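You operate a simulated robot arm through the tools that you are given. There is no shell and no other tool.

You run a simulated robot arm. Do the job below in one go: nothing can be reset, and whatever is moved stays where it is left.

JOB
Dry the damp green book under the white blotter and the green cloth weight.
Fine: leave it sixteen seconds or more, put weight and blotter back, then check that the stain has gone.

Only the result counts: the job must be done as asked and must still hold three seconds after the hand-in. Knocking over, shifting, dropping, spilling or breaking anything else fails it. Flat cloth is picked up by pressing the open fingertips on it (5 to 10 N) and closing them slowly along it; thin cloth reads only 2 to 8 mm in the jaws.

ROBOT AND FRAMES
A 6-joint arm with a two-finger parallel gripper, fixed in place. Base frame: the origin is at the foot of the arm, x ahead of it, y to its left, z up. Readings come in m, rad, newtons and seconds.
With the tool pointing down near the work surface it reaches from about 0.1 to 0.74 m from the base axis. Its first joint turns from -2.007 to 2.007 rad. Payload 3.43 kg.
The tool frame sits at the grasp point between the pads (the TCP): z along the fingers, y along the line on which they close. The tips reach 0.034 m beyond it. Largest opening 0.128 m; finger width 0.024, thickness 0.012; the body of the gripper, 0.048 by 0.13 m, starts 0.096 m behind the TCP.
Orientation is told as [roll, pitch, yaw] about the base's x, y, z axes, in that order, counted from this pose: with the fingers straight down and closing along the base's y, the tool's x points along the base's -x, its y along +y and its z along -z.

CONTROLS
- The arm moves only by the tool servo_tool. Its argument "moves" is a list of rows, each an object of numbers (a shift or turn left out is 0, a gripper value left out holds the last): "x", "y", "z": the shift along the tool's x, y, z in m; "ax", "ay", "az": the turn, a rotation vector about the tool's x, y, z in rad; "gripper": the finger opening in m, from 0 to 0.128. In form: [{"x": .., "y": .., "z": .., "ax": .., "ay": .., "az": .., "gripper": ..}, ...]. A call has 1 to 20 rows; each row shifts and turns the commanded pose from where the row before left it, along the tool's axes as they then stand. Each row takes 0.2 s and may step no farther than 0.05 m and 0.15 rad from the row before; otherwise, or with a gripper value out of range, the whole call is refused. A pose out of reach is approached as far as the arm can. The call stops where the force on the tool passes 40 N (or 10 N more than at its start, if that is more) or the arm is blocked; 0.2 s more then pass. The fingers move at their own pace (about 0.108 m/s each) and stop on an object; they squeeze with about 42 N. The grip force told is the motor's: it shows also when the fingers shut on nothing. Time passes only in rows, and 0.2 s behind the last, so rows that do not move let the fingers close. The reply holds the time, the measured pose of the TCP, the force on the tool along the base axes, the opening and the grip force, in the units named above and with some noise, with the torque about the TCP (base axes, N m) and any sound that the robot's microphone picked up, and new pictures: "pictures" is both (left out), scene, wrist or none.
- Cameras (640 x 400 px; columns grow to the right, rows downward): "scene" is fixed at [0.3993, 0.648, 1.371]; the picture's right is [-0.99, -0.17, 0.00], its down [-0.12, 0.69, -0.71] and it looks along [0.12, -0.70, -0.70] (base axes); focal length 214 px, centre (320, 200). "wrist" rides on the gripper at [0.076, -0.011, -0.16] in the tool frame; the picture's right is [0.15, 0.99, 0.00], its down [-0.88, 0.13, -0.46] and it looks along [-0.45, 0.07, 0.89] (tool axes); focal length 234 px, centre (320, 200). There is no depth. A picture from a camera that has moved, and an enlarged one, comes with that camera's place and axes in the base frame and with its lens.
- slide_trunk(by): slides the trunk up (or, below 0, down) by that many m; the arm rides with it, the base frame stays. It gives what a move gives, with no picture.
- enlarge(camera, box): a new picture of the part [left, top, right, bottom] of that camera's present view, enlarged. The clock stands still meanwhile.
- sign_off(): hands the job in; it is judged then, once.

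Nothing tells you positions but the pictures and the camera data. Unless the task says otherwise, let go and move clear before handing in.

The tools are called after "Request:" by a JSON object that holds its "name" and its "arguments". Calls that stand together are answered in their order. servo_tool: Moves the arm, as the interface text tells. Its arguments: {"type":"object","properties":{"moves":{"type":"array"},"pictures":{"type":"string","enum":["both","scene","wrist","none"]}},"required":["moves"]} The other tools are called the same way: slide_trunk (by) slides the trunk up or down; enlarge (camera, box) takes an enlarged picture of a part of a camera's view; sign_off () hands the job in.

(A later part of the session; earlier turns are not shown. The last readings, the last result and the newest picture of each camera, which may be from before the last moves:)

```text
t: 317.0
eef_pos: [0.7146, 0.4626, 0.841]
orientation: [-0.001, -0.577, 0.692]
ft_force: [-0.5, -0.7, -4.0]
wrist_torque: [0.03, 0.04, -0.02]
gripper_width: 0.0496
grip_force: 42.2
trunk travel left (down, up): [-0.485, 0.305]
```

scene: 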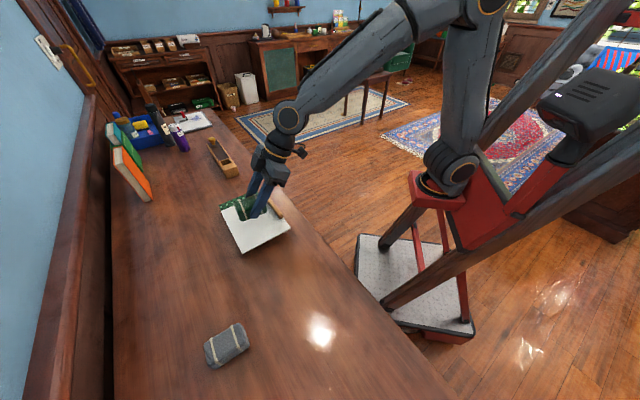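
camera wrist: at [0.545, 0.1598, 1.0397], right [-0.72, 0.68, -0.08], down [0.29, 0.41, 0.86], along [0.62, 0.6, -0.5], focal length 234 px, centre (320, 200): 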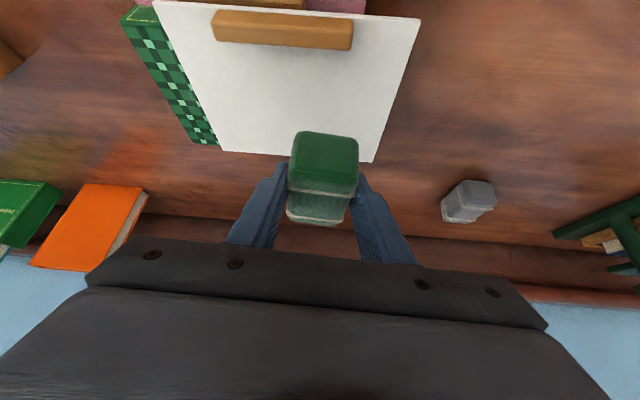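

Request:
{"name": "servo_tool", "arguments": {"moves": [{"x": 0.0003, "z": 0.0005}, {}, {"gripper": 0.054}, {"gripper": 0.062}, {"gripper": 0.08}, {"gripper": 0.09}, {}, {"x": -0.0055, "z": -0.0084}, {"x": -0.011, "z": -0.0167}, {"x": -0.0164, "z": -0.0251}, {"x": -0.0219, "z": -0.0335}, {"x": -0.0219, "z": -0.0335}, {}], "pictures": "none"}}

Request:
{"name": "servo_tool", "arguments": {"moves": [{"x": 0.0148, "z": -0.0276}, {"x": 0.0148, "z": -0.0276}, {"x": 0.0148, "z": -0.0276}, {"x": 0.0148, "z": -0.0276}, {"ay": 0.1156}, {"ay": 0.1156}, {"ay": 0.1156}, {"ay": 0.1156}, {"ay": 0.1156}, {}], "pictures": "scene"}}

Request:
{"name": "enlarge", "arguments": {"camera": "scene", "box": [175, 255, 255, 325]}}

```text
t: 319.8
eef_pos: [0.7141, 0.4631, 0.9802]
orientation: [-0.001, -0.578, 0.69]
ft_force: [-0.3, -0.7, -0.4]
wrist_torque: [-0.02, 0.03, 0.01]
gripper_width: 0.0901
grip_force: 0.0
trunk travel left (down, up): [-0.485, 0.305]
```

```text
t: 322.0
eef_pos: [0.6299, 0.393, 1.0401]
orientation: [-0.002, 0.0, 0.689]
ft_force: [0.0, -0.3, -0.2]
wrist_torque: [-0.04, 0.0, 0.01]
gripper_width: 0.0901
grip_force: 0.1
trunk travel left (down, up): [-0.485, 0.305]
```

scene: 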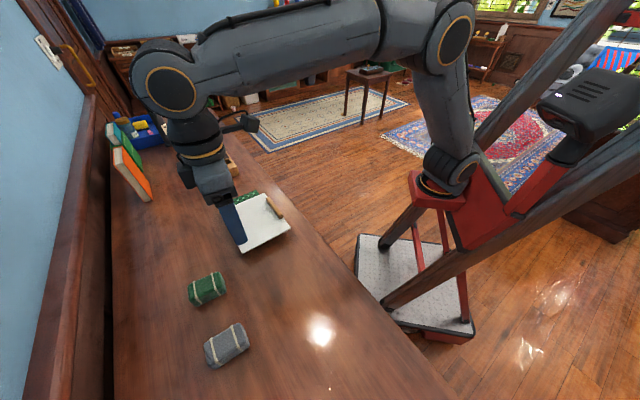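

```text
5.71 times, centred on (215, 290) of scene
camera zoom: at [0.3993, 0.648, 1.371], right [-0.99, -0.17, 0.0], down [-0.12, 0.69, -0.71], along [0.12, -0.7, -0.7], focal length 1226 px, centre (920, -314)
```

zoom: 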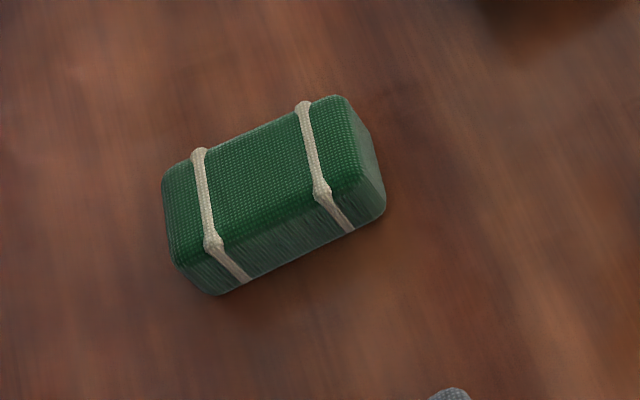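

The weight is home. Now the blotter.

Request:
{"name": "servo_tool", "arguments": {"moves": [{"az": 0.1339, "gripper": 0.06}, {"az": 0.1339}, {"az": 0.1339}, {"az": 0.1339}, {"az": 0.1339}, {"az": 0.1339}, {"az": 0.1339}, {"az": 0.1339}, {"az": 0.1339}, {"az": 0.1339}, {"az": 0.1339}, {"x": -0.0284, "y": -0.0281}, {"x": -0.0284, "y": -0.0281}, {"x": -0.0284, "y": -0.0281}, {"x": -0.0284, "y": -0.0281}, {"x": -0.0284, "y": -0.0281}, {"z": 0.04}, {}]}}

Request:
{"name": "enlarge", "arguments": {"camera": "wrist", "box": [240, 60, 480, 260]}}

```text
t: 325.8
eef_pos: [0.6303, 0.1928, 0.9992]
orientation: [-0.001, -0.003, -0.782]
ft_force: [-0.2, -0.4, 0.6]
wrist_torque: [-0.01, -0.06, -0.03]
gripper_width: 0.0602
grip_force: 0.1
trunk travel left (down, up): [-0.485, 0.305]
camera wrist: at [0.5691, 0.2396, 1.1586], right [0.59, 0.8, 0.0], down [0.72, -0.53, 0.46], along [0.37, -0.27, -0.89], focal length 234 px, centre (320, 200)
```

scene: 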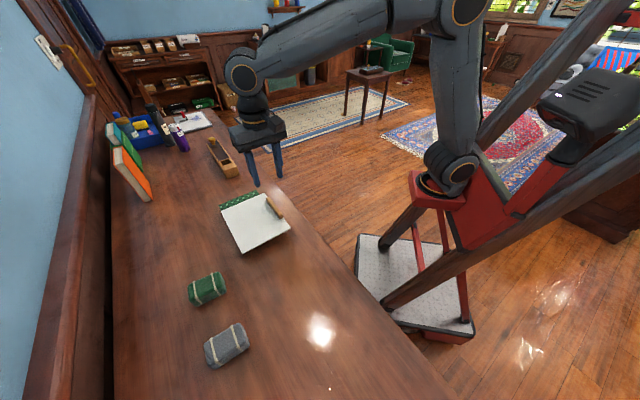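
wrist: 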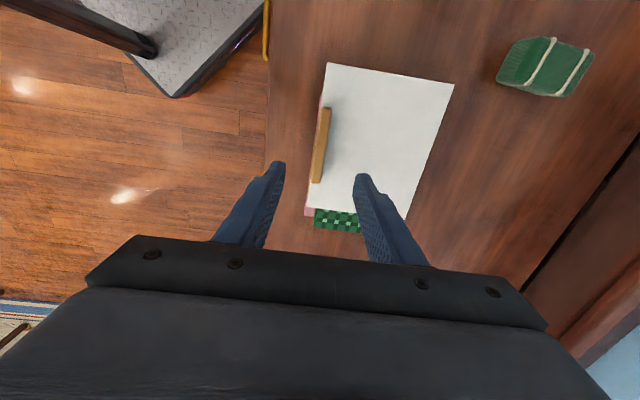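

```text
2.00 times, centred on (360, 160) of wrist
camera zoom: at [0.5691, 0.2396, 1.1586], right [0.59, 0.8, 0.0], down [0.72, -0.53, 0.46], along [0.37, -0.27, -0.89], focal length 468 px, centre (240, 280)
```

zoom: 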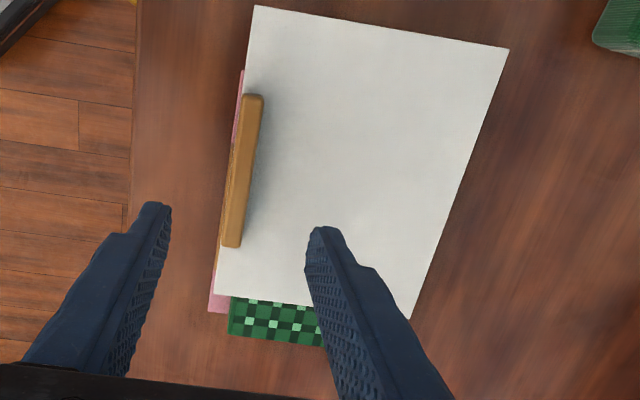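

Request:
{"name": "servo_tool", "arguments": {"moves": [{"y": 0.002, "z": 0.04}, {"z": 0.035}, {"z": 0.025}, {"z": 0.012}, {"z": 0.006}, {"z": 0.004}, {"z": 0.001}, {}], "pictures": "wrist"}}

Request:
{"name": "servo_tool", "arguments": {"moves": [{"z": 0.0012}, {}], "pictures": "none"}}

Request:
{"name": "servo_tool", "arguments": {"moves": [{"z": 0.0008}, {}], "pictures": "none"}}

```text
t: 327.6
eef_pos: [0.6328, 0.1939, 0.8766]
orientation: [0.0, -0.003, -0.783]
ft_force: [-0.2, -0.4, 0.2]
wrist_torque: [0.01, 0.02, 0.0]
gripper_width: 0.0598
grip_force: 0.2
trunk travel left (down, up): [-0.485, 0.305]
camera wrist: at [0.5709, 0.2402, 1.036], right [0.59, 0.8, 0.0], down [0.72, -0.53, 0.46], along [0.37, -0.27, -0.89], focal length 234 px, centre (320, 200)
```

wrist: 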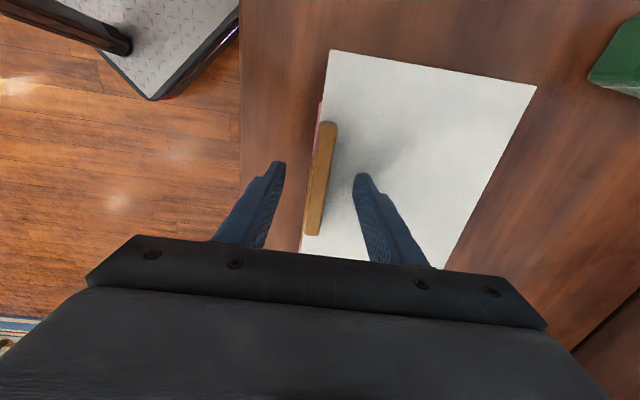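

```text
t: 328.2
eef_pos: [0.6327, 0.1945, 0.8769]
orientation: [-0.001, -0.002, -0.782]
ft_force: [0.1, 0.5, 0.2]
wrist_torque: [0.02, -0.03, -0.01]
gripper_width: 0.06
grip_force: 0.1
trunk travel left (down, up): [-0.485, 0.305]
```

```text
t: 328.8
eef_pos: [0.632, 0.1943, 0.8761]
orientation: [0.001, -0.002, -0.782]
ft_force: [-0.8, 0.0, 5.9]
wrist_torque: [0.15, -0.09, 0.01]
gripper_width: 0.0596
grip_force: 0.0
trunk travel left (down, up): [-0.485, 0.305]
```

Contact. I back off slightly, grip and lift.

Request:
{"name": "servo_tool", "arguments": {"moves": [{"z": -0.0007}, {"gripper": 0.04}, {"gripper": 0.03}, {"gripper": 0.02}, {"gripper": 0.01}, {"gripper": 0.0}, {}, {}], "pictures": "none"}}

Request:
{"name": "servo_tool", "arguments": {"moves": [{"z": -0.003}, {"z": -0.004}, {"z": -0.006}, {"z": -0.01}, {"z": -0.02}, {"z": -0.03}, {}], "pictures": "wrist"}}

Request:
{"name": "servo_tool", "arguments": {"moves": [{"x": 0.02869, "y": -0.00229}, {"x": 0.02869, "y": -0.00229}, {"x": 0.02869, "y": -0.00229}, {"x": 0.02869, "y": -0.00229}, {"x": 0.02869, "y": -0.00229}, {"x": 0.02869, "y": -0.00229}, {"x": 0.02869, "y": -0.00229}, {}]}}

Request:
{"name": "enlarge", "arguments": {"camera": "scene", "box": [215, 185, 280, 250]}}

```text
t: 330.6
eef_pos: [0.6321, 0.1941, 0.8757]
orientation: [0.001, -0.002, -0.783]
ft_force: [0.5, -0.8, 2.8]
wrist_torque: [0.01, -0.01, 0.02]
gripper_width: 0.0129
grip_force: 42.5
trunk travel left (down, up): [-0.485, 0.305]
```

```text
t: 332.2
eef_pos: [0.632, 0.1944, 0.9487]
orientation: [0.001, -0.002, -0.782]
ft_force: [-0.4, -0.4, -0.9]
wrist_torque: [-0.05, 0.07, 0.01]
gripper_width: 0.0131
grip_force: 41.9
trunk travel left (down, up): [-0.485, 0.305]
camera wrist: at [0.5719, 0.2404, 1.1083], right [0.59, 0.8, 0.0], down [0.72, -0.53, 0.46], along [0.37, -0.27, -0.89], focal length 234 px, centre (320, 200)
```

wrist: 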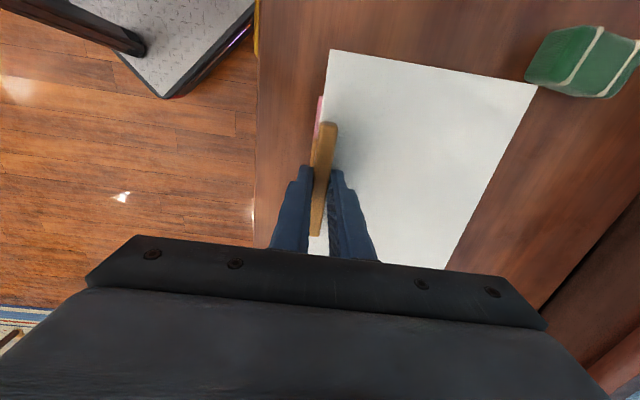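

```text
t: 334.0
eef_pos: [0.479, 0.3269, 0.9488]
orientation: [-0.002, -0.002, -0.786]
ft_force: [0.6, 0.2, -1.2]
wrist_torque: [-0.06, 0.06, 0.04]
gripper_width: 0.0127
grip_force: 42.3
trunk travel left (down, up): [-0.485, 0.305]
camera wrist: at [0.417, 0.3709, 1.1078], right [0.59, 0.8, 0.0], down [0.72, -0.53, 0.46], along [0.37, -0.27, -0.89], focal length 234 px, centre (320, 200)
```

scene: 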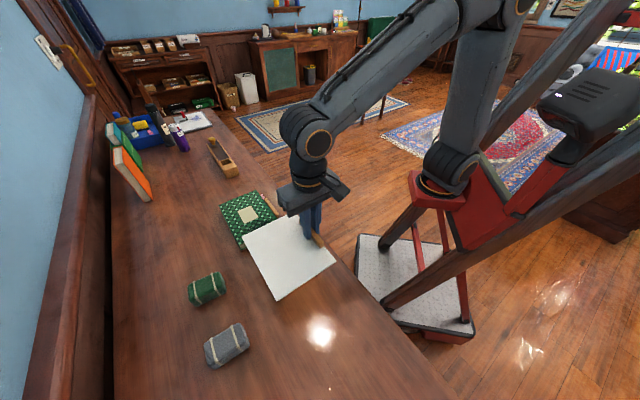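
wrist: 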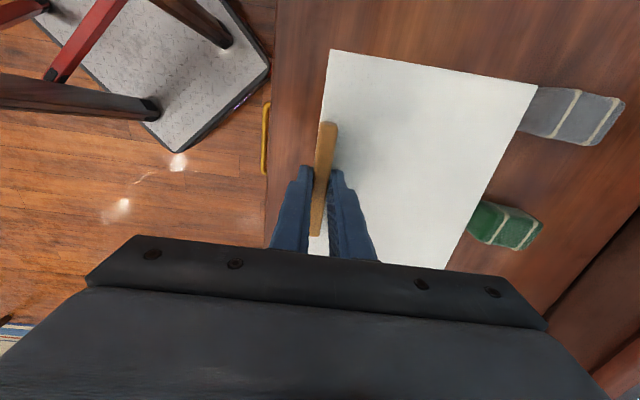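

```text
6.15 times, centred on (248, 218) of scene
camera zoom: at [0.3993, 0.648, 1.371], right [-0.99, -0.17, 0.0], down [-0.12, 0.69, -0.71], along [0.12, -0.7, -0.7], focal length 1320 px, centre (766, 92)
```

zoom: 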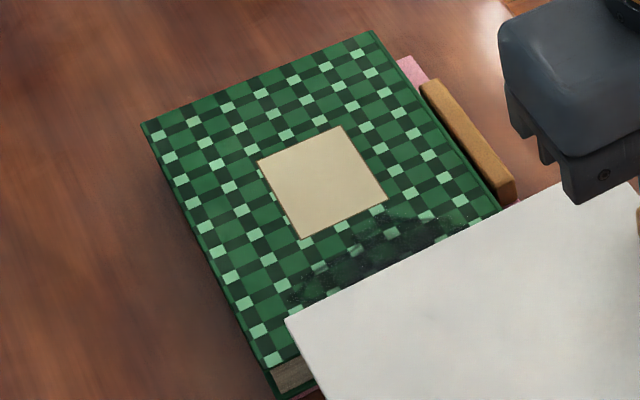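

The stain is still there. I have not yet actually put the blotter back, so I'll set it down at home now and then inspect the stain from the same viewpoint as at the start.

Request:
{"name": "servo_tool", "arguments": {"moves": [{"x": 0.0296, "y": 0.0168}, {"az": -0.052}, {"az": -0.053}, {}, {"z": 0.04}, {"z": 0.035}, {"z": 0.018}, {"z": 0.008}, {}]}}

Request:
{"name": "enlarge", "arguments": {"camera": "scene", "box": [240, 230, 350, 345]}}

```text
t: 336.0
eef_pos: [0.4708, 0.3578, 0.8478]
orientation: [0.0, -0.001, -0.677]
ft_force: [-0.1, -0.1, -1.1]
wrist_torque: [-0.02, 0.03, 0.0]
gripper_width: 0.0131
grip_force: 42.2
trunk travel left (down, up): [-0.485, 0.305]
camera wrist: at [0.4033, 0.3967, 1.0065], right [0.51, 0.86, 0.0], down [0.77, -0.45, 0.46], along [0.39, -0.23, -0.89], focal length 234 px, centre (320, 200)
```

scene: 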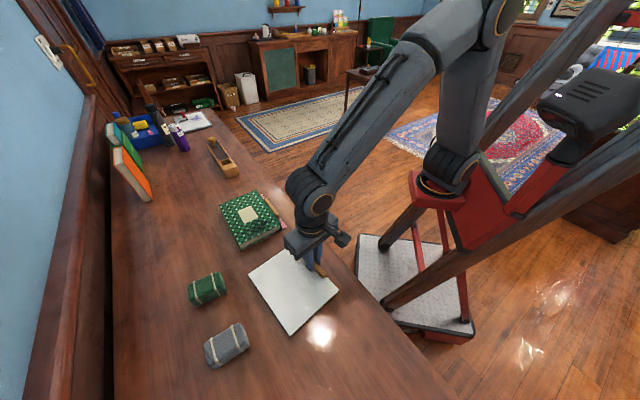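
wrist: 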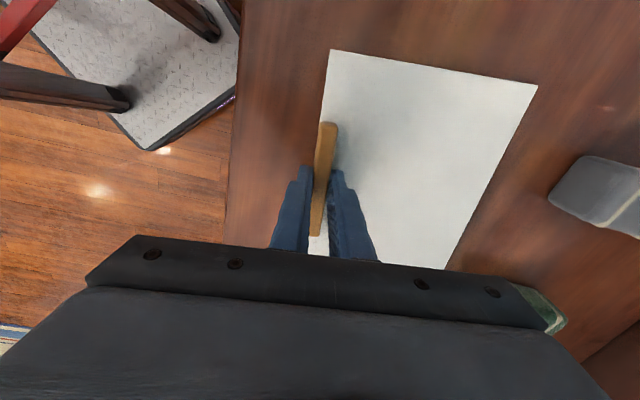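

```text
3.48 times, centred on (295, 288) of scene
camera zoom: at [0.3993, 0.648, 1.371], right [-0.99, -0.17, 0.0], down [-0.12, 0.69, -0.71], along [0.12, -0.7, -0.7], focal length 746 px, centre (407, -104)
```

zoom: 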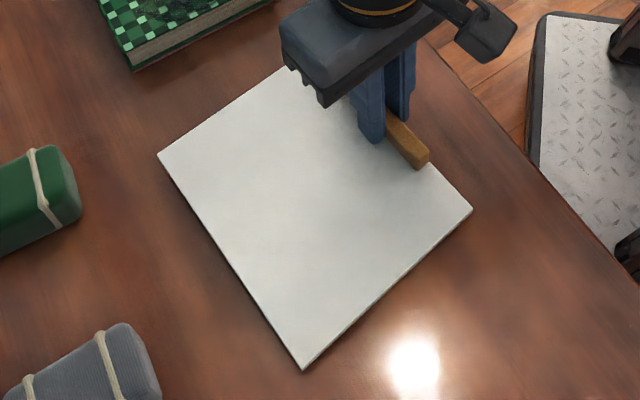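

Exactly matching the original outline. I set it down and release with minimal opening.

Request:
{"name": "servo_tool", "arguments": {"moves": [{"z": 0.003}, {"z": 0.0015}, {}], "pictures": "none"}}

Request:
{"name": "servo_tool", "arguments": {"moves": [{"z": 0.001}, {}], "pictures": "none"}}

Request:
{"name": "servo_tool", "arguments": {"moves": [{"z": 0.001}, {}], "pictures": "none"}}

```text
t: 336.8
eef_pos: [0.4695, 0.3569, 0.8426]
orientation: [0.001, -0.002, -0.678]
ft_force: [-0.2, 0.2, -2.0]
wrist_torque: [-0.07, 0.0, -0.02]
gripper_width: 0.0131
grip_force: 41.9
trunk travel left (down, up): [-0.485, 0.305]
```

```text
t: 337.4
eef_pos: [0.4713, 0.3587, 0.8418]
orientation: [0.001, -0.003, -0.678]
ft_force: [-0.3, 0.4, -1.6]
wrist_torque: [-0.02, 0.05, 0.02]
gripper_width: 0.0129
grip_force: 41.8
trunk travel left (down, up): [-0.485, 0.305]
```

```text
t: 338.0
eef_pos: [0.4704, 0.3583, 0.8419]
orientation: [0.001, -0.002, -0.678]
ft_force: [-0.7, 0.3, -1.1]
wrist_torque: [-0.02, 0.03, -0.04]
gripper_width: 0.0131
grip_force: 42.4
trunk travel left (down, up): [-0.485, 0.305]
```

Request:
{"name": "servo_tool", "arguments": {"moves": [{"z": 0.0008}, {}], "pictures": "none"}}

Request:
{"name": "servo_tool", "arguments": {"moves": [{"z": 0.0006}, {}], "pictures": "none"}}

```text
t: 338.6
eef_pos: [0.4697, 0.3577, 0.8397]
orientation: [0.001, -0.001, -0.678]
ft_force: [0.2, 0.4, -1.3]
wrist_torque: [-0.01, 0.03, -0.02]
gripper_width: 0.0129
grip_force: 42.1
trunk travel left (down, up): [-0.485, 0.305]
```

```text
t: 339.2
eef_pos: [0.4698, 0.3584, 0.8406]
orientation: [0.001, -0.002, -0.677]
ft_force: [-0.1, 2.3, 5.7]
wrist_torque: [0.07, 0.16, -0.01]
gripper_width: 0.0129
grip_force: 42.1
trunk travel left (down, up): [-0.485, 0.305]
```

Request:
{"name": "servo_tool", "arguments": {"moves": [{"z": -0.0004}, {"gripper": 0.016}, {"gripper": 0.018}, {"z": -0.002}, {"z": -0.003}, {"z": -0.01, "gripper": 0.03}, {"z": -0.03, "gripper": 0.06}, {"z": -0.05, "gripper": 0.128}, {"z": -0.05}, {"z": -0.05}, {"z": -0.045}, {}, {}]}}

Request:
{"name": "enlarge", "arguments": {"camera": "wrist", "box": [240, 50, 520, 260]}}

Request:
{"name": "enlarge", "arguments": {"camera": "scene", "box": [180, 180, 290, 300]}}

Request:
{"name": "enlarge", "arguments": {"camera": "scene", "box": [180, 170, 360, 380]}}

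```text
t: 342.0
eef_pos: [0.4692, 0.3579, 1.0807]
orientation: [0.0, -0.002, -0.677]
ft_force: [-1.0, -0.2, 0.9]
wrist_torque: [0.03, -0.01, 0.01]
gripper_width: 0.1282
grip_force: 0.0
trunk travel left (down, up): [-0.485, 0.305]
camera wrist: at [0.4033, 0.3963, 1.2393], right [0.51, 0.86, 0.0], down [0.77, -0.45, 0.46], along [0.39, -0.23, -0.89], focal length 234 px, centre (320, 200)
```

scene: 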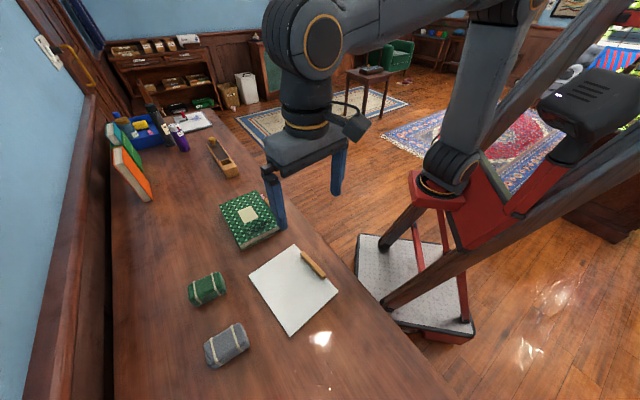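
wrist: 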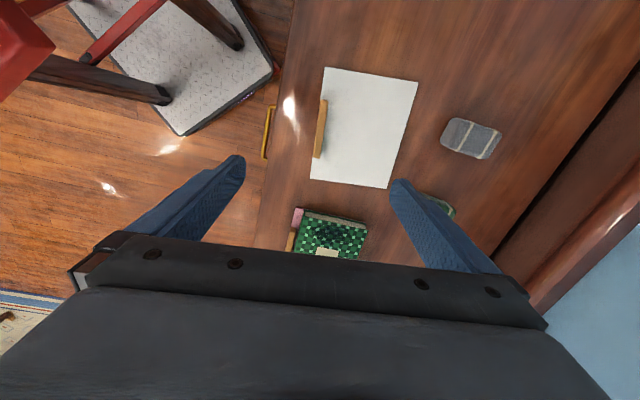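

```text
1.90 times, centred on (380, 155) of wrist
camera zoom: at [0.4033, 0.3963, 1.2393], right [0.51, 0.86, 0.0], down [0.77, -0.45, 0.46], along [0.39, -0.23, -0.89], focal length 446 px, centre (206, 286)
```

zoom: 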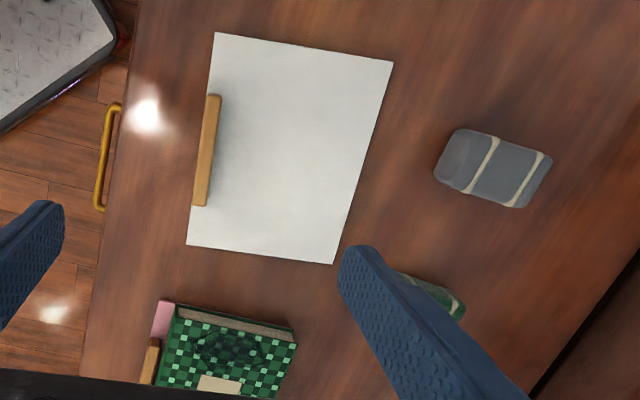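

```text
3.33 times, centred on (235, 240) of scene
camera zoom: at [0.3993, 0.648, 1.371], right [-0.99, -0.17, 0.0], down [-0.12, 0.69, -0.71], along [0.12, -0.7, -0.7], focal length 715 px, centre (603, 67)
```

zoom: 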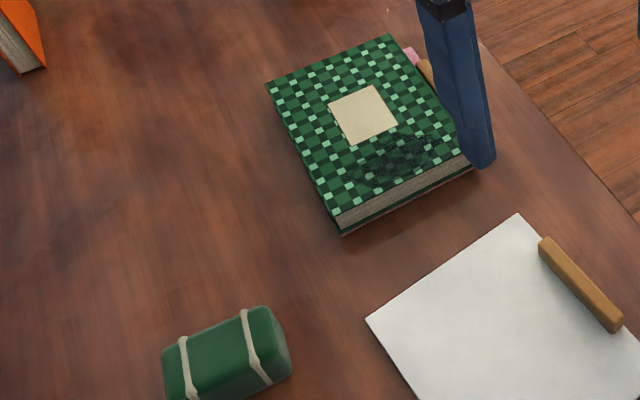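

```text
1.90 times, centred on (270, 275) of scene
camera zoom: at [0.3993, 0.648, 1.371], right [-0.99, -0.17, 0.0], down [-0.12, 0.69, -0.71], along [0.12, -0.7, -0.7], focal length 408 px, centre (415, 57)
```

zoom: 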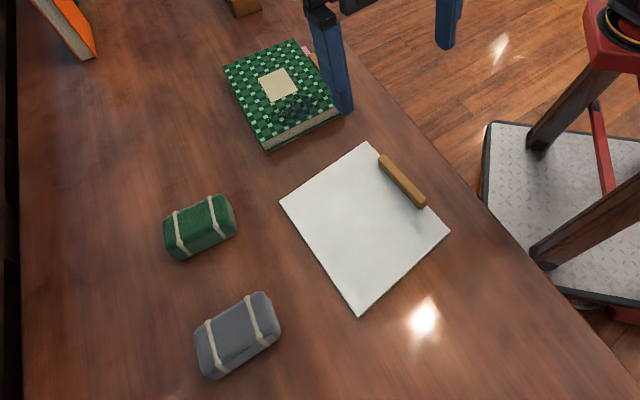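

The blotter is back on its exact original outline. I compare the stain at the same high zoom as before.

Request:
{"name": "enlarge", "arguments": {"camera": "scene", "box": [230, 205, 270, 240]}}

```text
11.43 times, centred on (250, 222) of scene
camera zoom: at [0.3993, 0.648, 1.371], right [-0.99, -0.17, 0.0], down [-0.12, 0.69, -0.71], along [0.12, -0.7, -0.7], focal length 2451 px, centre (1120, -57)
```

zoom: 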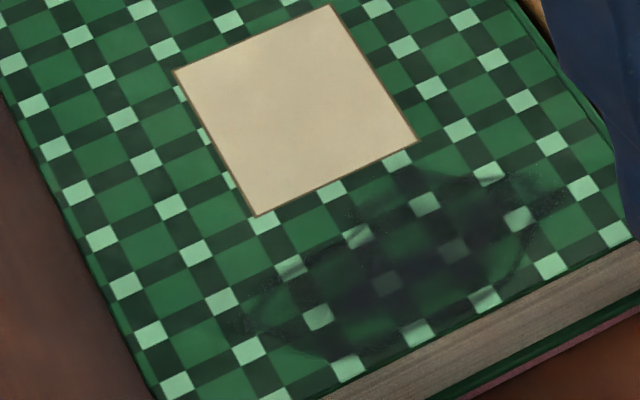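

The stain is unchanged by all three pressings, so something about the stack must not be right. The blotter is just slightly larger than the book, so it probably has to be centred on the whole book; so far it was 4–7 cm off centre. I'll measure the book precisely from above.

Request:
{"name": "servo_tool", "arguments": {"moves": [{"az": 0.054}, {"az": 0.054}, {"x": -0.0362, "y": 0.0084}, {"x": -0.0362, "y": 0.0084}, {"x": -0.0362, "y": 0.0084}, {"x": -0.0362, "y": 0.0084}, {"x": -0.0362, "y": 0.0084}, {"x": -0.0362, "y": 0.0084}, {"x": -0.0362, "y": 0.0084}, {"z": 0.02}, {}, {}]}}

Request:
{"name": "enlarge", "arguments": {"camera": "wrist", "box": [230, 40, 450, 240]}}

```text
t: 344.6
eef_pos: [0.6915, 0.2189, 1.0613]
orientation: [0.001, -0.002, -0.784]
ft_force: [-0.1, -0.7, 0.3]
wrist_torque: [-0.02, 0.02, -0.01]
gripper_width: 0.1277
grip_force: 0.1
trunk travel left (down, up): [-0.485, 0.305]
camera wrist: at [0.6291, 0.2657, 1.2197], right [0.6, 0.8, 0.0], down [0.71, -0.53, 0.46], along [0.37, -0.27, -0.89], focal length 234 px, centre (320, 200)
```

scene: 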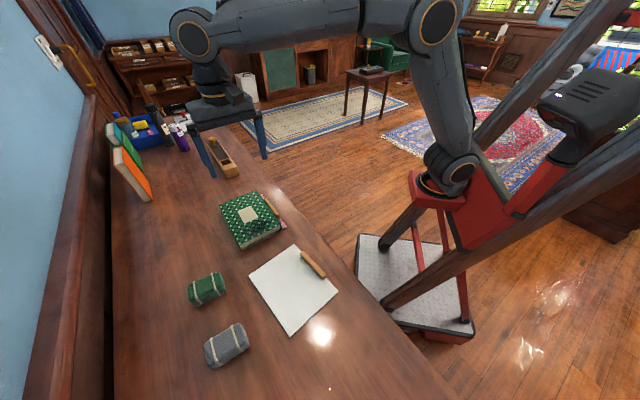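
wrist: 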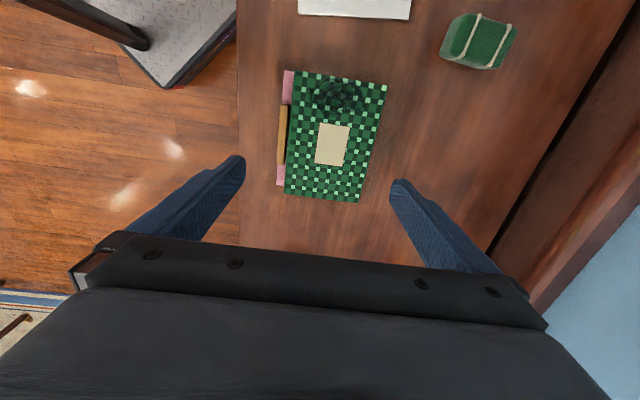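

```text
2.00 times, centred on (340, 140) of wrist
camera zoom: at [0.6291, 0.2657, 1.2197], right [0.6, 0.8, 0.0], down [0.71, -0.53, 0.46], along [0.37, -0.27, -0.89], focal length 468 px, centre (280, 320)
```

zoom: 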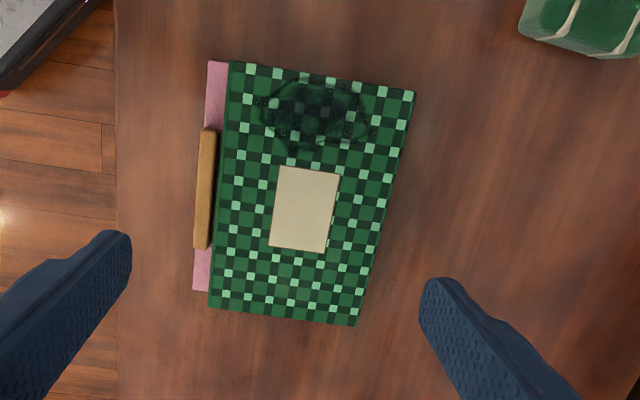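

From above I get the book exactly: centre (0.717, 0.223), and the stain at (0.664, 0.2745), reaching almost to the book's end. In session 2 the hand hovered just over the weight, and in session 3 the blotter was 34 mm off the stain. Next I combine blotter and weight both centred on the stain with the hand far away. I fetch the blotter first.

Request:
{"name": "servo_tool", "arguments": {"moves": [{"x": 0.0365, "y": -0.0083, "gripper": 0.06}, {"x": 0.0365, "y": -0.0083}, {"x": 0.0365, "y": -0.0083}, {"x": 0.0365, "y": -0.0083}, {"x": 0.0365, "y": -0.0083}, {"x": 0.0365, "y": -0.0083}, {"x": 0.0365, "y": -0.0083}, {"az": -0.053}, {"az": -0.053}, {"z": 0.045}, {"z": 0.045}, {}]}}

Request:
{"name": "enlarge", "arguments": {"camera": "wrist", "box": [240, 60, 480, 260]}}

```text
t: 347.2
eef_pos: [0.4666, 0.3604, 0.9696]
orientation: [0.001, -0.002, -0.678]
ft_force: [0.0, -0.1, 0.0]
wrist_torque: [0.0, 0.0, -0.03]
gripper_width: 0.0602
grip_force: 0.1
trunk travel left (down, up): [-0.485, 0.305]
camera wrist: at [0.4018, 0.3987, 1.1284], right [0.51, 0.86, 0.0], down [0.77, -0.45, 0.46], along [0.39, -0.23, -0.89], focal length 234 px, centre (320, 200)
```

scene: 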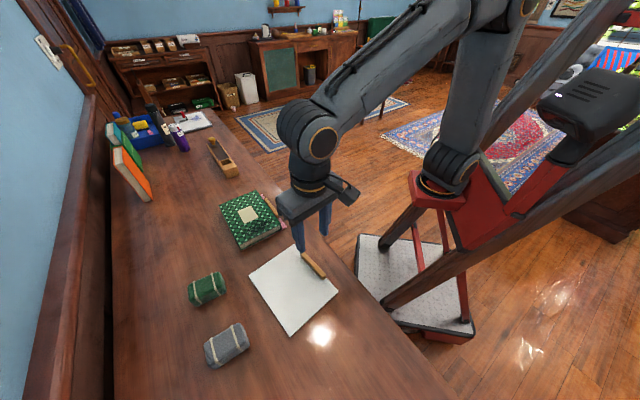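
wrist: 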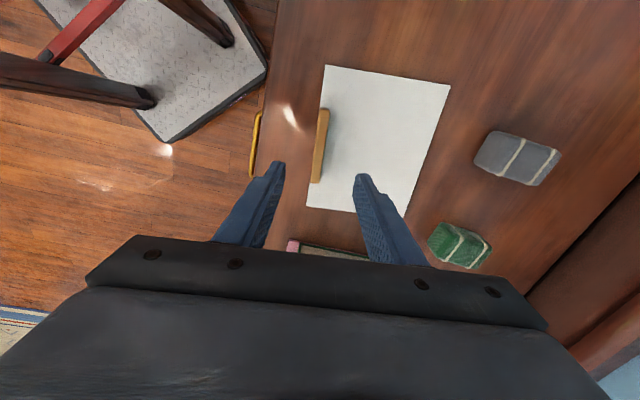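

```text
2.00 times, centred on (360, 160) of wrist
camera zoom: at [0.4018, 0.3987, 1.1284], right [0.51, 0.86, 0.0], down [0.77, -0.45, 0.46], along [0.39, -0.23, -0.89], focal length 468 px, centre (240, 280)
```

zoom: 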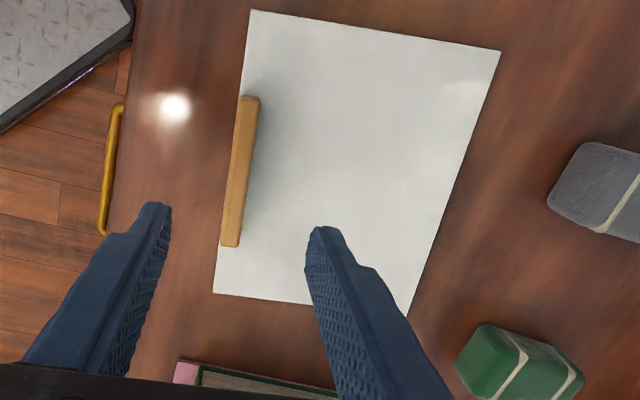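

Request:
{"name": "servo_tool", "arguments": {"moves": [{"x": -0.003, "y": 0.001, "z": 0.04}, {"z": 0.04}, {"z": 0.03}, {"z": 0.013}, {"z": 0.003}, {}], "pictures": "wrist"}}

Request:
{"name": "servo_tool", "arguments": {"moves": [{"z": 0.0015}, {}], "pictures": "none"}}

Request:
{"name": "servo_tool", "arguments": {"moves": [{"z": 0.001}, {}], "pictures": "none"}}

```text
t: 348.6
eef_pos: [0.4707, 0.3593, 0.8431]
orientation: [0.0, -0.001, -0.678]
ft_force: [-0.5, -0.4, -0.2]
wrist_torque: [0.04, 0.02, -0.02]
gripper_width: 0.06
grip_force: 0.1
trunk travel left (down, up): [-0.485, 0.305]
camera wrist: at [0.4056, 0.3973, 1.0025], right [0.51, 0.86, 0.0], down [0.77, -0.45, 0.46], along [0.39, -0.23, -0.89], focal length 234 px, centre (320, 200)
```

wrist: 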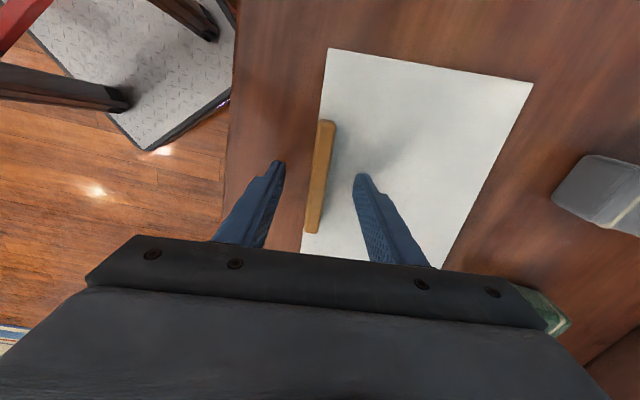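

```text
t: 349.2
eef_pos: [0.4717, 0.3577, 0.843]
orientation: [0.0, -0.002, -0.678]
ft_force: [-0.6, 0.0, 0.0]
wrist_torque: [0.01, 0.0, 0.02]
gripper_width: 0.0599
grip_force: 0.1
trunk travel left (down, up): [-0.485, 0.305]
```

```text
t: 349.8
eef_pos: [0.4715, 0.3588, 0.8414]
orientation: [0.0, -0.001, -0.68]
ft_force: [0.1, 0.4, 0.7]
wrist_torque: [0.02, 0.08, 0.04]
gripper_width: 0.0601
grip_force: 0.0
trunk travel left (down, up): [-0.485, 0.305]
```

Request:
{"name": "servo_tool", "arguments": {"moves": [{"z": 0.0004}, {"gripper": 0.04}, {"gripper": 0.03}, {"gripper": 0.02}, {"gripper": 0.01}, {"gripper": 0.0}, {}, {}], "pictures": "none"}}

Request:
{"name": "servo_tool", "arguments": {"moves": [{"z": -0.003}, {"z": -0.004}, {"z": -0.006}, {"z": -0.01}, {"z": -0.02}, {"z": -0.03}, {"z": -0.035}, {}], "pictures": "wrist"}}

```text
t: 351.6
eef_pos: [0.4723, 0.3578, 0.8414]
orientation: [-0.001, -0.001, -0.677]
ft_force: [-0.2, 0.3, -0.5]
wrist_torque: [0.07, 0.05, 0.05]
gripper_width: 0.0131
grip_force: 42.5
trunk travel left (down, up): [-0.485, 0.305]
```

```text
t: 353.4
eef_pos: [0.4717, 0.3588, 0.9493]
orientation: [0.0, -0.001, -0.678]
ft_force: [-1.0, 0.8, -1.3]
wrist_torque: [-0.1, 0.06, -0.03]
gripper_width: 0.013
grip_force: 42.1
trunk travel left (down, up): [-0.485, 0.305]
camera wrist: at [0.4054, 0.3978, 1.1086], right [0.51, 0.86, 0.0], down [0.77, -0.45, 0.46], along [0.39, -0.23, -0.89], focal length 234 px, centre (320, 200)
```

wrist: 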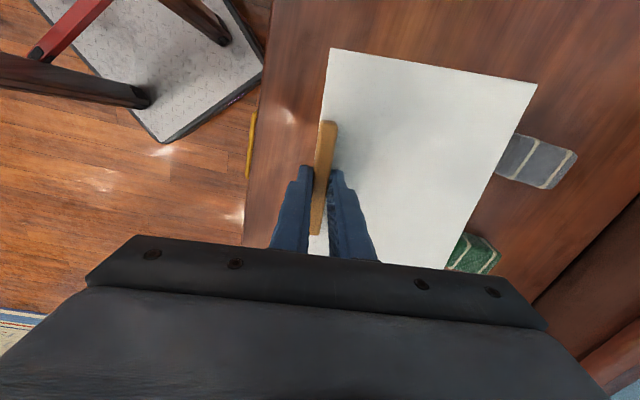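

Request:
{"name": "servo_tool", "arguments": {"moves": [{"x": -0.02826, "y": -0.00236}, {"x": -0.02826, "y": -0.00236}, {"x": -0.02826, "y": -0.00236}, {"x": -0.02826, "y": -0.00236}, {"x": -0.02826, "y": -0.00236}, {"x": -0.02826, "y": -0.00236}, {"x": -0.02826, "y": -0.00236}, {"az": 0.053}, {"az": 0.054}, {}, {"z": 0.03}, {"z": 0.02}, {"z": 0.012}, {"z": 0.004}, {}]}}

Request:
{"name": "enlarge", "arguments": {"camera": "scene", "box": [190, 150, 310, 270]}}

```text
t: 356.6
eef_pos: [0.6157, 0.2227, 0.8825]
orientation: [-0.001, -0.003, -0.787]
ft_force: [-0.3, 0.8, -1.4]
wrist_torque: [-0.05, 0.05, 0.02]
gripper_width: 0.013
grip_force: 42.7
trunk travel left (down, up): [-0.485, 0.305]
camera wrist: at [0.5537, 0.267, 1.0422], right [0.6, 0.8, 0.0], down [0.71, -0.53, 0.46], along [0.37, -0.27, -0.89], focal length 234 px, centre (320, 200)
```

scene: 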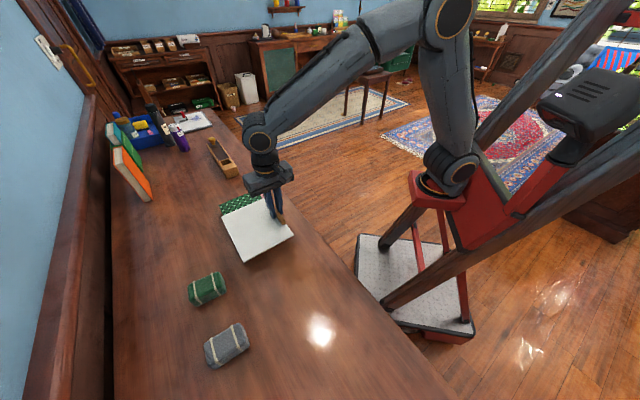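
wrist: 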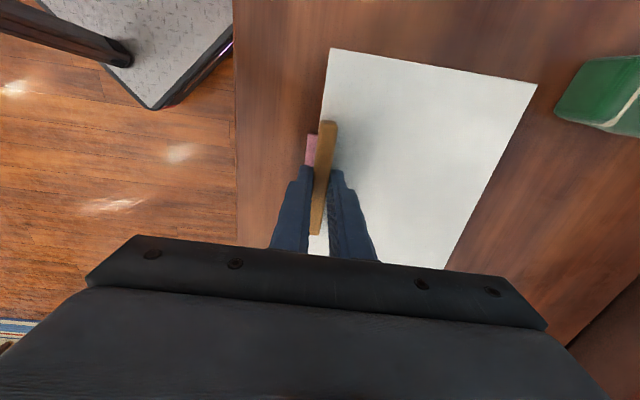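

```text
3.33 times, centred on (250, 210) of scene
camera zoom: at [0.3993, 0.648, 1.371], right [-0.99, -0.17, 0.0], down [-0.12, 0.69, -0.71], along [0.12, -0.7, -0.7], focal length 715 px, centre (553, 167)
```

zoom: 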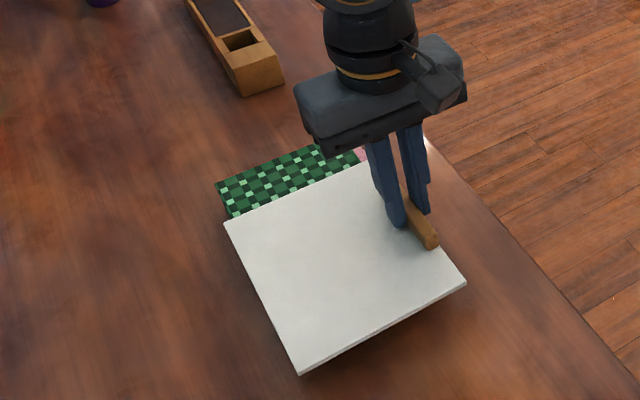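

Request:
{"name": "servo_tool", "arguments": {"moves": [{"z": 0.004}, {"z": 0.0015}, {}], "pictures": "none"}}

Request:
{"name": "servo_tool", "arguments": {"moves": [{"z": 0.001}, {}], "pictures": "none"}}

Request:
{"name": "servo_tool", "arguments": {"moves": [{"z": 0.0007}, {}], "pictures": "none"}}

```text
t: 357.4
eef_pos: [0.6153, 0.2211, 0.8789]
orientation: [0.001, -0.001, -0.786]
ft_force: [-0.3, 0.7, -0.5]
wrist_torque: [-0.06, 0.04, -0.03]
gripper_width: 0.0131
grip_force: 42.4
trunk travel left (down, up): [-0.485, 0.305]
```

```text
t: 358.0
eef_pos: [0.6159, 0.2208, 0.878]
orientation: [0.0, -0.003, -0.787]
ft_force: [-0.2, -0.9, -0.5]
wrist_torque: [0.01, -0.02, 0.04]
gripper_width: 0.0133
grip_force: 42.1
trunk travel left (down, up): [-0.485, 0.305]
```

```text
t: 358.6
eef_pos: [0.6161, 0.2211, 0.8778]
orientation: [0.003, -0.002, -0.785]
ft_force: [0.3, 0.1, 5.0]
wrist_torque: [-0.01, -0.02, 0.03]
gripper_width: 0.013
grip_force: 42.2
trunk travel left (down, up): [-0.485, 0.305]
```

Request:
{"name": "servo_tool", "arguments": {"moves": [{"gripper": 0.016}, {"gripper": 0.018}, {"z": -0.002}, {"z": -0.003}, {"z": -0.01, "gripper": 0.03}, {"z": -0.03, "gripper": 0.05}, {"z": -0.04}, {"z": -0.04}, {"z": -0.04}, {}]}}

Request:
{"name": "enlarge", "arguments": {"camera": "scene", "box": [190, 150, 310, 270]}}

Request:
{"name": "enlarge", "arguments": {"camera": "wrist", "box": [240, 40, 480, 240]}}

```text
t: 360.8
eef_pos: [0.6136, 0.2202, 1.0418]
orientation: [0.001, -0.002, -0.785]
ft_force: [-0.9, -0.3, -0.3]
wrist_torque: [0.01, 0.02, -0.02]
gripper_width: 0.0502
grip_force: 0.1
trunk travel left (down, up): [-0.485, 0.305]
camera wrist: at [0.5527, 0.2669, 1.2012], right [0.6, 0.8, 0.0], down [0.71, -0.53, 0.46], along [0.37, -0.27, -0.89], focal length 234 px, centre (320, 200)
```

scene: 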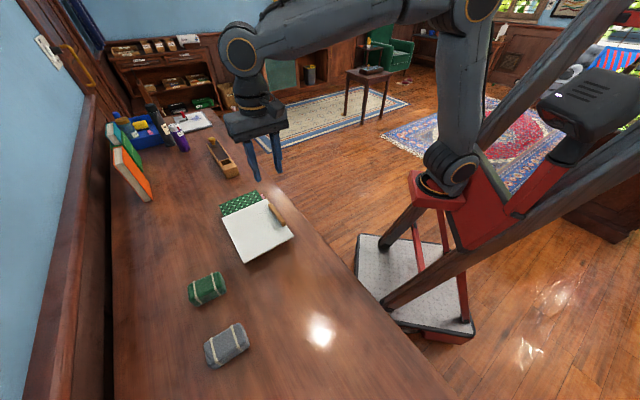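
wrist: 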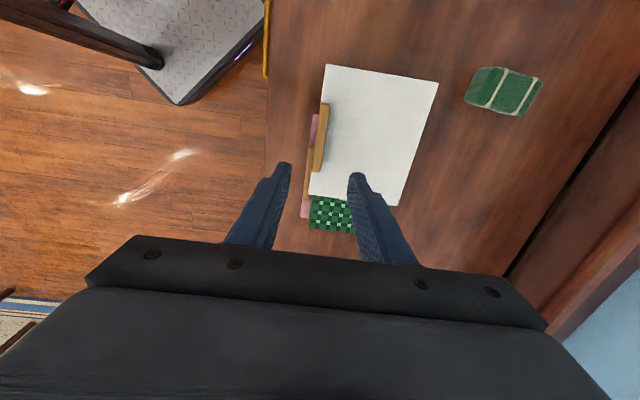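

```text
3.33 times, centred on (250, 210) of scene
camera zoom: at [0.3993, 0.648, 1.371], right [-0.99, -0.17, 0.0], down [-0.12, 0.69, -0.71], along [0.12, -0.7, -0.7], focal length 715 px, centre (553, 167)
```

zoom: 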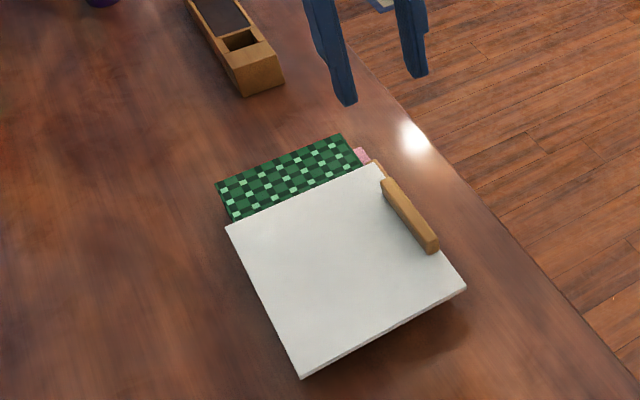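

```text
2.00 times, centred on (360, 140) of wrist
camera zoom: at [0.5527, 0.2669, 1.2012], right [0.6, 0.8, 0.0], down [0.71, -0.53, 0.46], along [0.37, -0.27, -0.89], focal length 468 px, centre (240, 320)
```

zoom: 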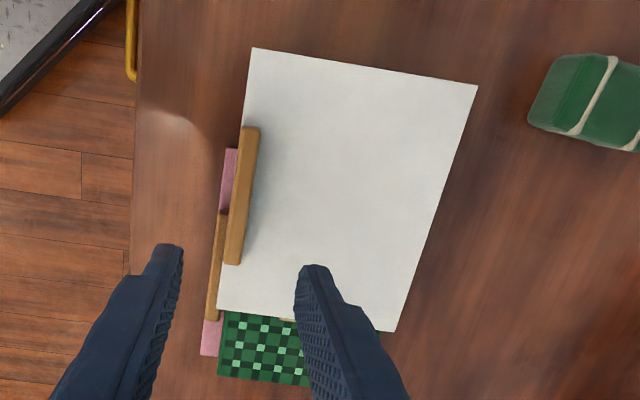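

The blotter is centred over the stain. Fetching the weight on the proven path.

Request:
{"name": "servo_tool", "arguments": {"moves": [{"x": 0.0221, "y": 0.0265}, {"x": 0.0221, "y": 0.0265}, {"x": 0.0221, "y": 0.0265}, {"x": 0.0221, "y": 0.0265}, {"x": 0.0221, "y": 0.0265, "gripper": 0.1}, {"az": -0.134}, {"az": -0.134}, {"az": -0.134}, {"az": -0.134}, {"az": -0.134}, {"az": -0.134}, {"az": -0.134}, {"az": -0.134}, {"az": -0.134}, {"az": -0.134}, {"az": -0.134}, {}], "pictures": "none"}}

Request:
{"name": "servo_tool", "arguments": {"moves": [{"ay": -0.1156}, {"ay": -0.1156}, {"ay": -0.1156}, {"ay": -0.1156}, {"ay": -0.1156}, {}, {"x": -0.0148, "z": 0.0276}, {"x": -0.0148, "z": 0.0276}, {"x": -0.0148, "z": 0.0276}, {"x": -0.0148, "z": 0.0276}, {}]}}

```text
t: 364.4
eef_pos: [0.6306, 0.3929, 1.0417]
orientation: [-0.002, 0.0, 0.689]
ft_force: [-0.5, -0.1, 0.2]
wrist_torque: [-0.01, 0.02, 0.0]
gripper_width: 0.1001
grip_force: 0.1
trunk travel left (down, up): [-0.485, 0.305]
```

```text
t: 366.8
eef_pos: [0.717, 0.4632, 0.9813]
orientation: [-0.001, -0.579, 0.69]
ft_force: [0.6, 0.6, 0.4]
wrist_torque: [0.01, 0.01, -0.01]
gripper_width: 0.0999
grip_force: 0.1
trunk travel left (down, up): [-0.485, 0.305]
camera wrist: at [0.607, 0.3586, 1.0728], right [-0.72, 0.69, -0.08], down [0.29, 0.41, 0.86], along [0.63, 0.6, -0.5], focal length 234 px, centre (320, 200)
```

scene: 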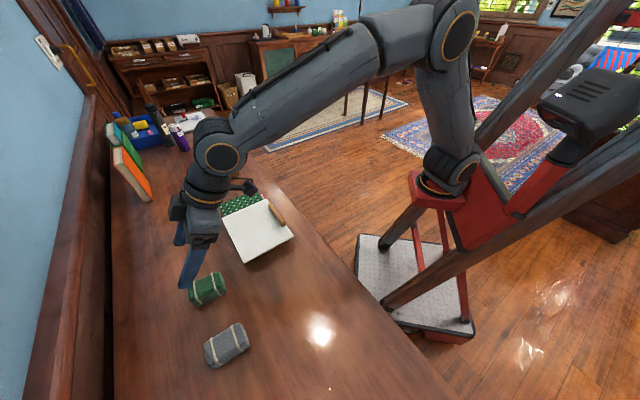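
wrist: 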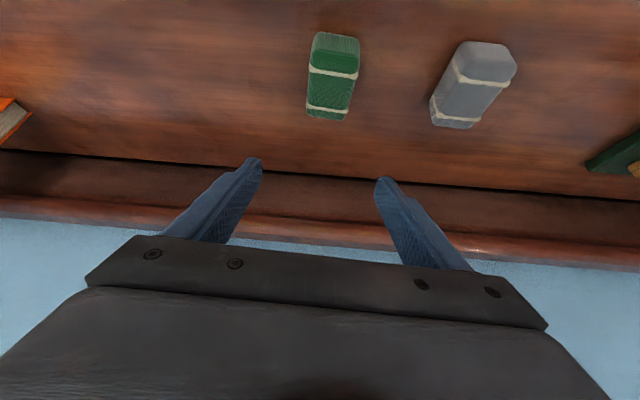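

Request:
{"name": "servo_tool", "arguments": {"moves": [{"x": 0.0229, "y": 0.001, "z": 0.0328}, {"x": 0.0219, "z": 0.0335}, {"x": 0.0164, "z": 0.0251}, {"x": 0.011, "z": 0.0167}, {"x": 0.005, "z": 0.0076}, {}, {"gripper": 0.08}, {"gripper": 0.065}, {"gripper": 0.055}, {"gripper": 0.045}, {"gripper": 0.03}, {"gripper": 0.01}, {"gripper": 0.0}, {}], "pictures": "none"}}

Request:
{"name": "servo_tool", "arguments": {"moves": [{"x": -0.0022, "z": -0.0033}, {"x": -0.0044, "z": -0.0067}, {"x": -0.0082, "z": -0.0125}, {"x": -0.011, "z": -0.0167}, {"x": -0.011, "z": -0.0167}, {"x": -0.011, "z": -0.0167}, {"x": -0.011, "z": -0.0167}, {}], "pictures": "none"}}

```text
t: 369.8
eef_pos: [0.7155, 0.4636, 0.8417]
orientation: [-0.002, -0.579, 0.689]
ft_force: [0.5, 0.3, 0.2]
wrist_torque: [0.11, 0.06, 0.01]
gripper_width: 0.0497
grip_force: 41.7
trunk travel left (down, up): [-0.485, 0.305]
```

```text
t: 371.6
eef_pos: [0.7146, 0.4632, 0.9483]
orientation: [-0.002, -0.578, 0.69]
ft_force: [0.2, -0.1, -5.0]
wrist_torque: [-0.04, 0.03, -0.03]
gripper_width: 0.0501
grip_force: 42.5
trunk travel left (down, up): [-0.485, 0.305]
```

Request:
{"name": "servo_tool", "arguments": {"moves": [{"x": 0.01294, "y": -0.01033, "z": -0.00843}, {"x": 0.01294, "y": -0.01033, "z": -0.00843}, {"x": 0.01294, "y": -0.01033, "z": -0.00843}, {"x": 0.01294, "y": -0.01033, "z": -0.00843}, {"x": 0.01294, "y": -0.01033, "z": -0.00843}, {"x": 0.01294, "y": -0.01033, "z": -0.00843}, {"x": 0.01294, "y": -0.01033, "z": -0.00843}, {"x": 0.01294, "y": -0.01033, "z": -0.00843}, {"x": 0.01294, "y": -0.01033, "z": -0.00843}, {"x": 0.01294, "y": -0.01033, "z": -0.00843}, {"x": 0.01294, "y": -0.01033, "z": -0.00843}, {}, {"x": 0.011, "z": 0.0167}, {"x": 0.011, "z": 0.0167}, {"x": 0.0088, "z": 0.0134}, {}]}}

Request:
{"name": "enlarge", "arguments": {"camera": "scene", "box": [190, 150, 310, 270]}}

```text
t: 375.0
eef_pos: [0.6561, 0.2678, 0.8924]
orientation: [-0.002, -0.577, 0.69]
ft_force: [0.6, -0.2, -4.8]
wrist_torque: [0.01, 0.05, 0.02]
gripper_width: 0.0498
grip_force: 42.1
trunk travel left (down, up): [-0.485, 0.305]
camera wrist: at [0.5465, 0.1636, 0.9839], right [-0.72, 0.69, -0.08], down [0.29, 0.41, 0.86], along [0.63, 0.6, -0.5], focal length 234 px, centre (320, 200)
```

scene: 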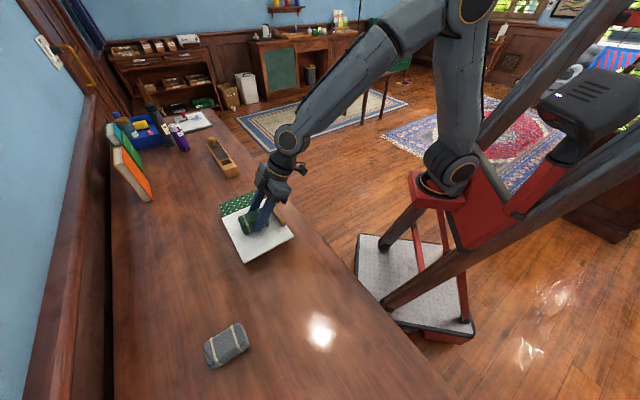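
wrist: 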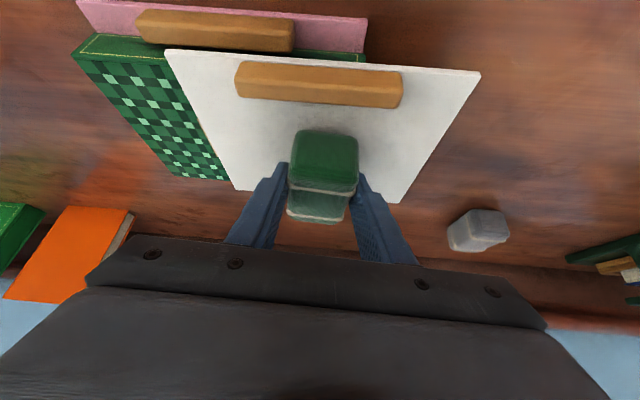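

```text
3.33 times, centred on (250, 210) of scene
camera zoom: at [0.3993, 0.648, 1.371], right [-0.99, -0.17, 0.0], down [-0.12, 0.69, -0.71], along [0.12, -0.7, -0.7], focal length 715 px, centre (553, 167)
```

zoom: 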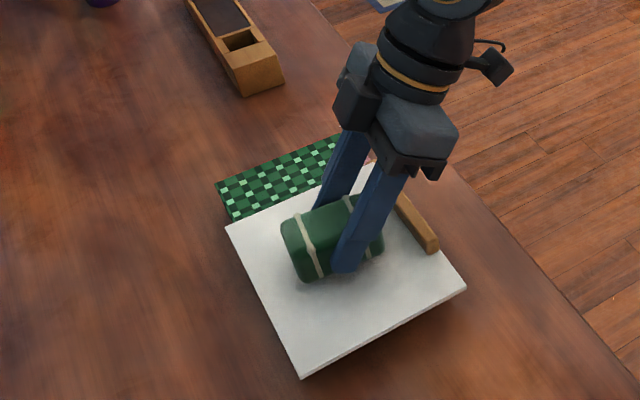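

Request:
{"name": "servo_tool", "arguments": {"moves": [{"x": 0.0027, "z": 0.0042}, {"x": 0.0005, "z": 0.0008}, {}], "pictures": "none"}}

Request:
{"name": "servo_tool", "arguments": {"moves": [{"x": 0.0005, "z": 0.0008}, {}], "pictures": "none"}}

Request:
{"name": "servo_tool", "arguments": {"moves": [{"x": 0.0005, "z": 0.0008}, {}], "pictures": "none"}}

```text
t: 375.8
eef_pos: [0.6553, 0.267, 0.8862]
orientation: [-0.001, -0.578, 0.69]
ft_force: [-0.7, 0.2, -4.9]
wrist_torque: [-0.04, 0.08, 0.0]
gripper_width: 0.0499
grip_force: 41.9
trunk travel left (down, up): [-0.485, 0.305]
```

```text
t: 376.4
eef_pos: [0.6563, 0.2682, 0.8852]
orientation: [0.0, -0.577, 0.688]
ft_force: [0.2, 0.3, -4.9]
wrist_torque: [-0.02, 0.04, 0.01]
gripper_width: 0.0497
grip_force: 42.7
trunk travel left (down, up): [-0.485, 0.305]
```

```text
t: 377.0
eef_pos: [0.6566, 0.2671, 0.8853]
orientation: [-0.001, -0.576, 0.69]
ft_force: [-0.3, 0.8, -4.8]
wrist_torque: [-0.01, 0.08, -0.02]
gripper_width: 0.05
grip_force: 42.0
trunk travel left (down, up): [-0.485, 0.305]
```

Request:
{"name": "servo_tool", "arguments": {"moves": [{"x": 0.0005, "z": 0.0008}, {}], "pictures": "none"}}

Request:
{"name": "servo_tool", "arguments": {"moves": [{"x": 0.0005, "z": 0.0008}, {}], "pictures": "none"}}

Request:
{"name": "servo_tool", "arguments": {"moves": [{"x": 0.0003, "z": 0.0005}, {}], "pictures": "none"}}

```text
t: 377.6
eef_pos: [0.6562, 0.2675, 0.8836]
orientation: [-0.002, -0.579, 0.689]
ft_force: [-0.2, 0.6, -4.9]
wrist_torque: [-0.04, 0.06, -0.03]
gripper_width: 0.0498
grip_force: 41.7
trunk travel left (down, up): [-0.485, 0.305]
```

```text
t: 378.2
eef_pos: [0.6549, 0.2677, 0.8826]
orientation: [-0.003, -0.58, 0.688]
ft_force: [-1.3, -0.2, 0.8]
wrist_torque: [0.0, 0.13, -0.04]
gripper_width: 0.0497
grip_force: 41.4
trunk travel left (down, up): [-0.485, 0.305]
```

```text
t: 378.8
eef_pos: [0.6558, 0.2682, 0.8834]
orientation: [-0.002, -0.58, 0.689]
ft_force: [-1.4, -1.2, 7.5]
wrist_torque: [-0.07, 0.24, -0.02]
gripper_width: 0.0496
grip_force: 42.1
trunk travel left (down, up): [-0.485, 0.305]
```

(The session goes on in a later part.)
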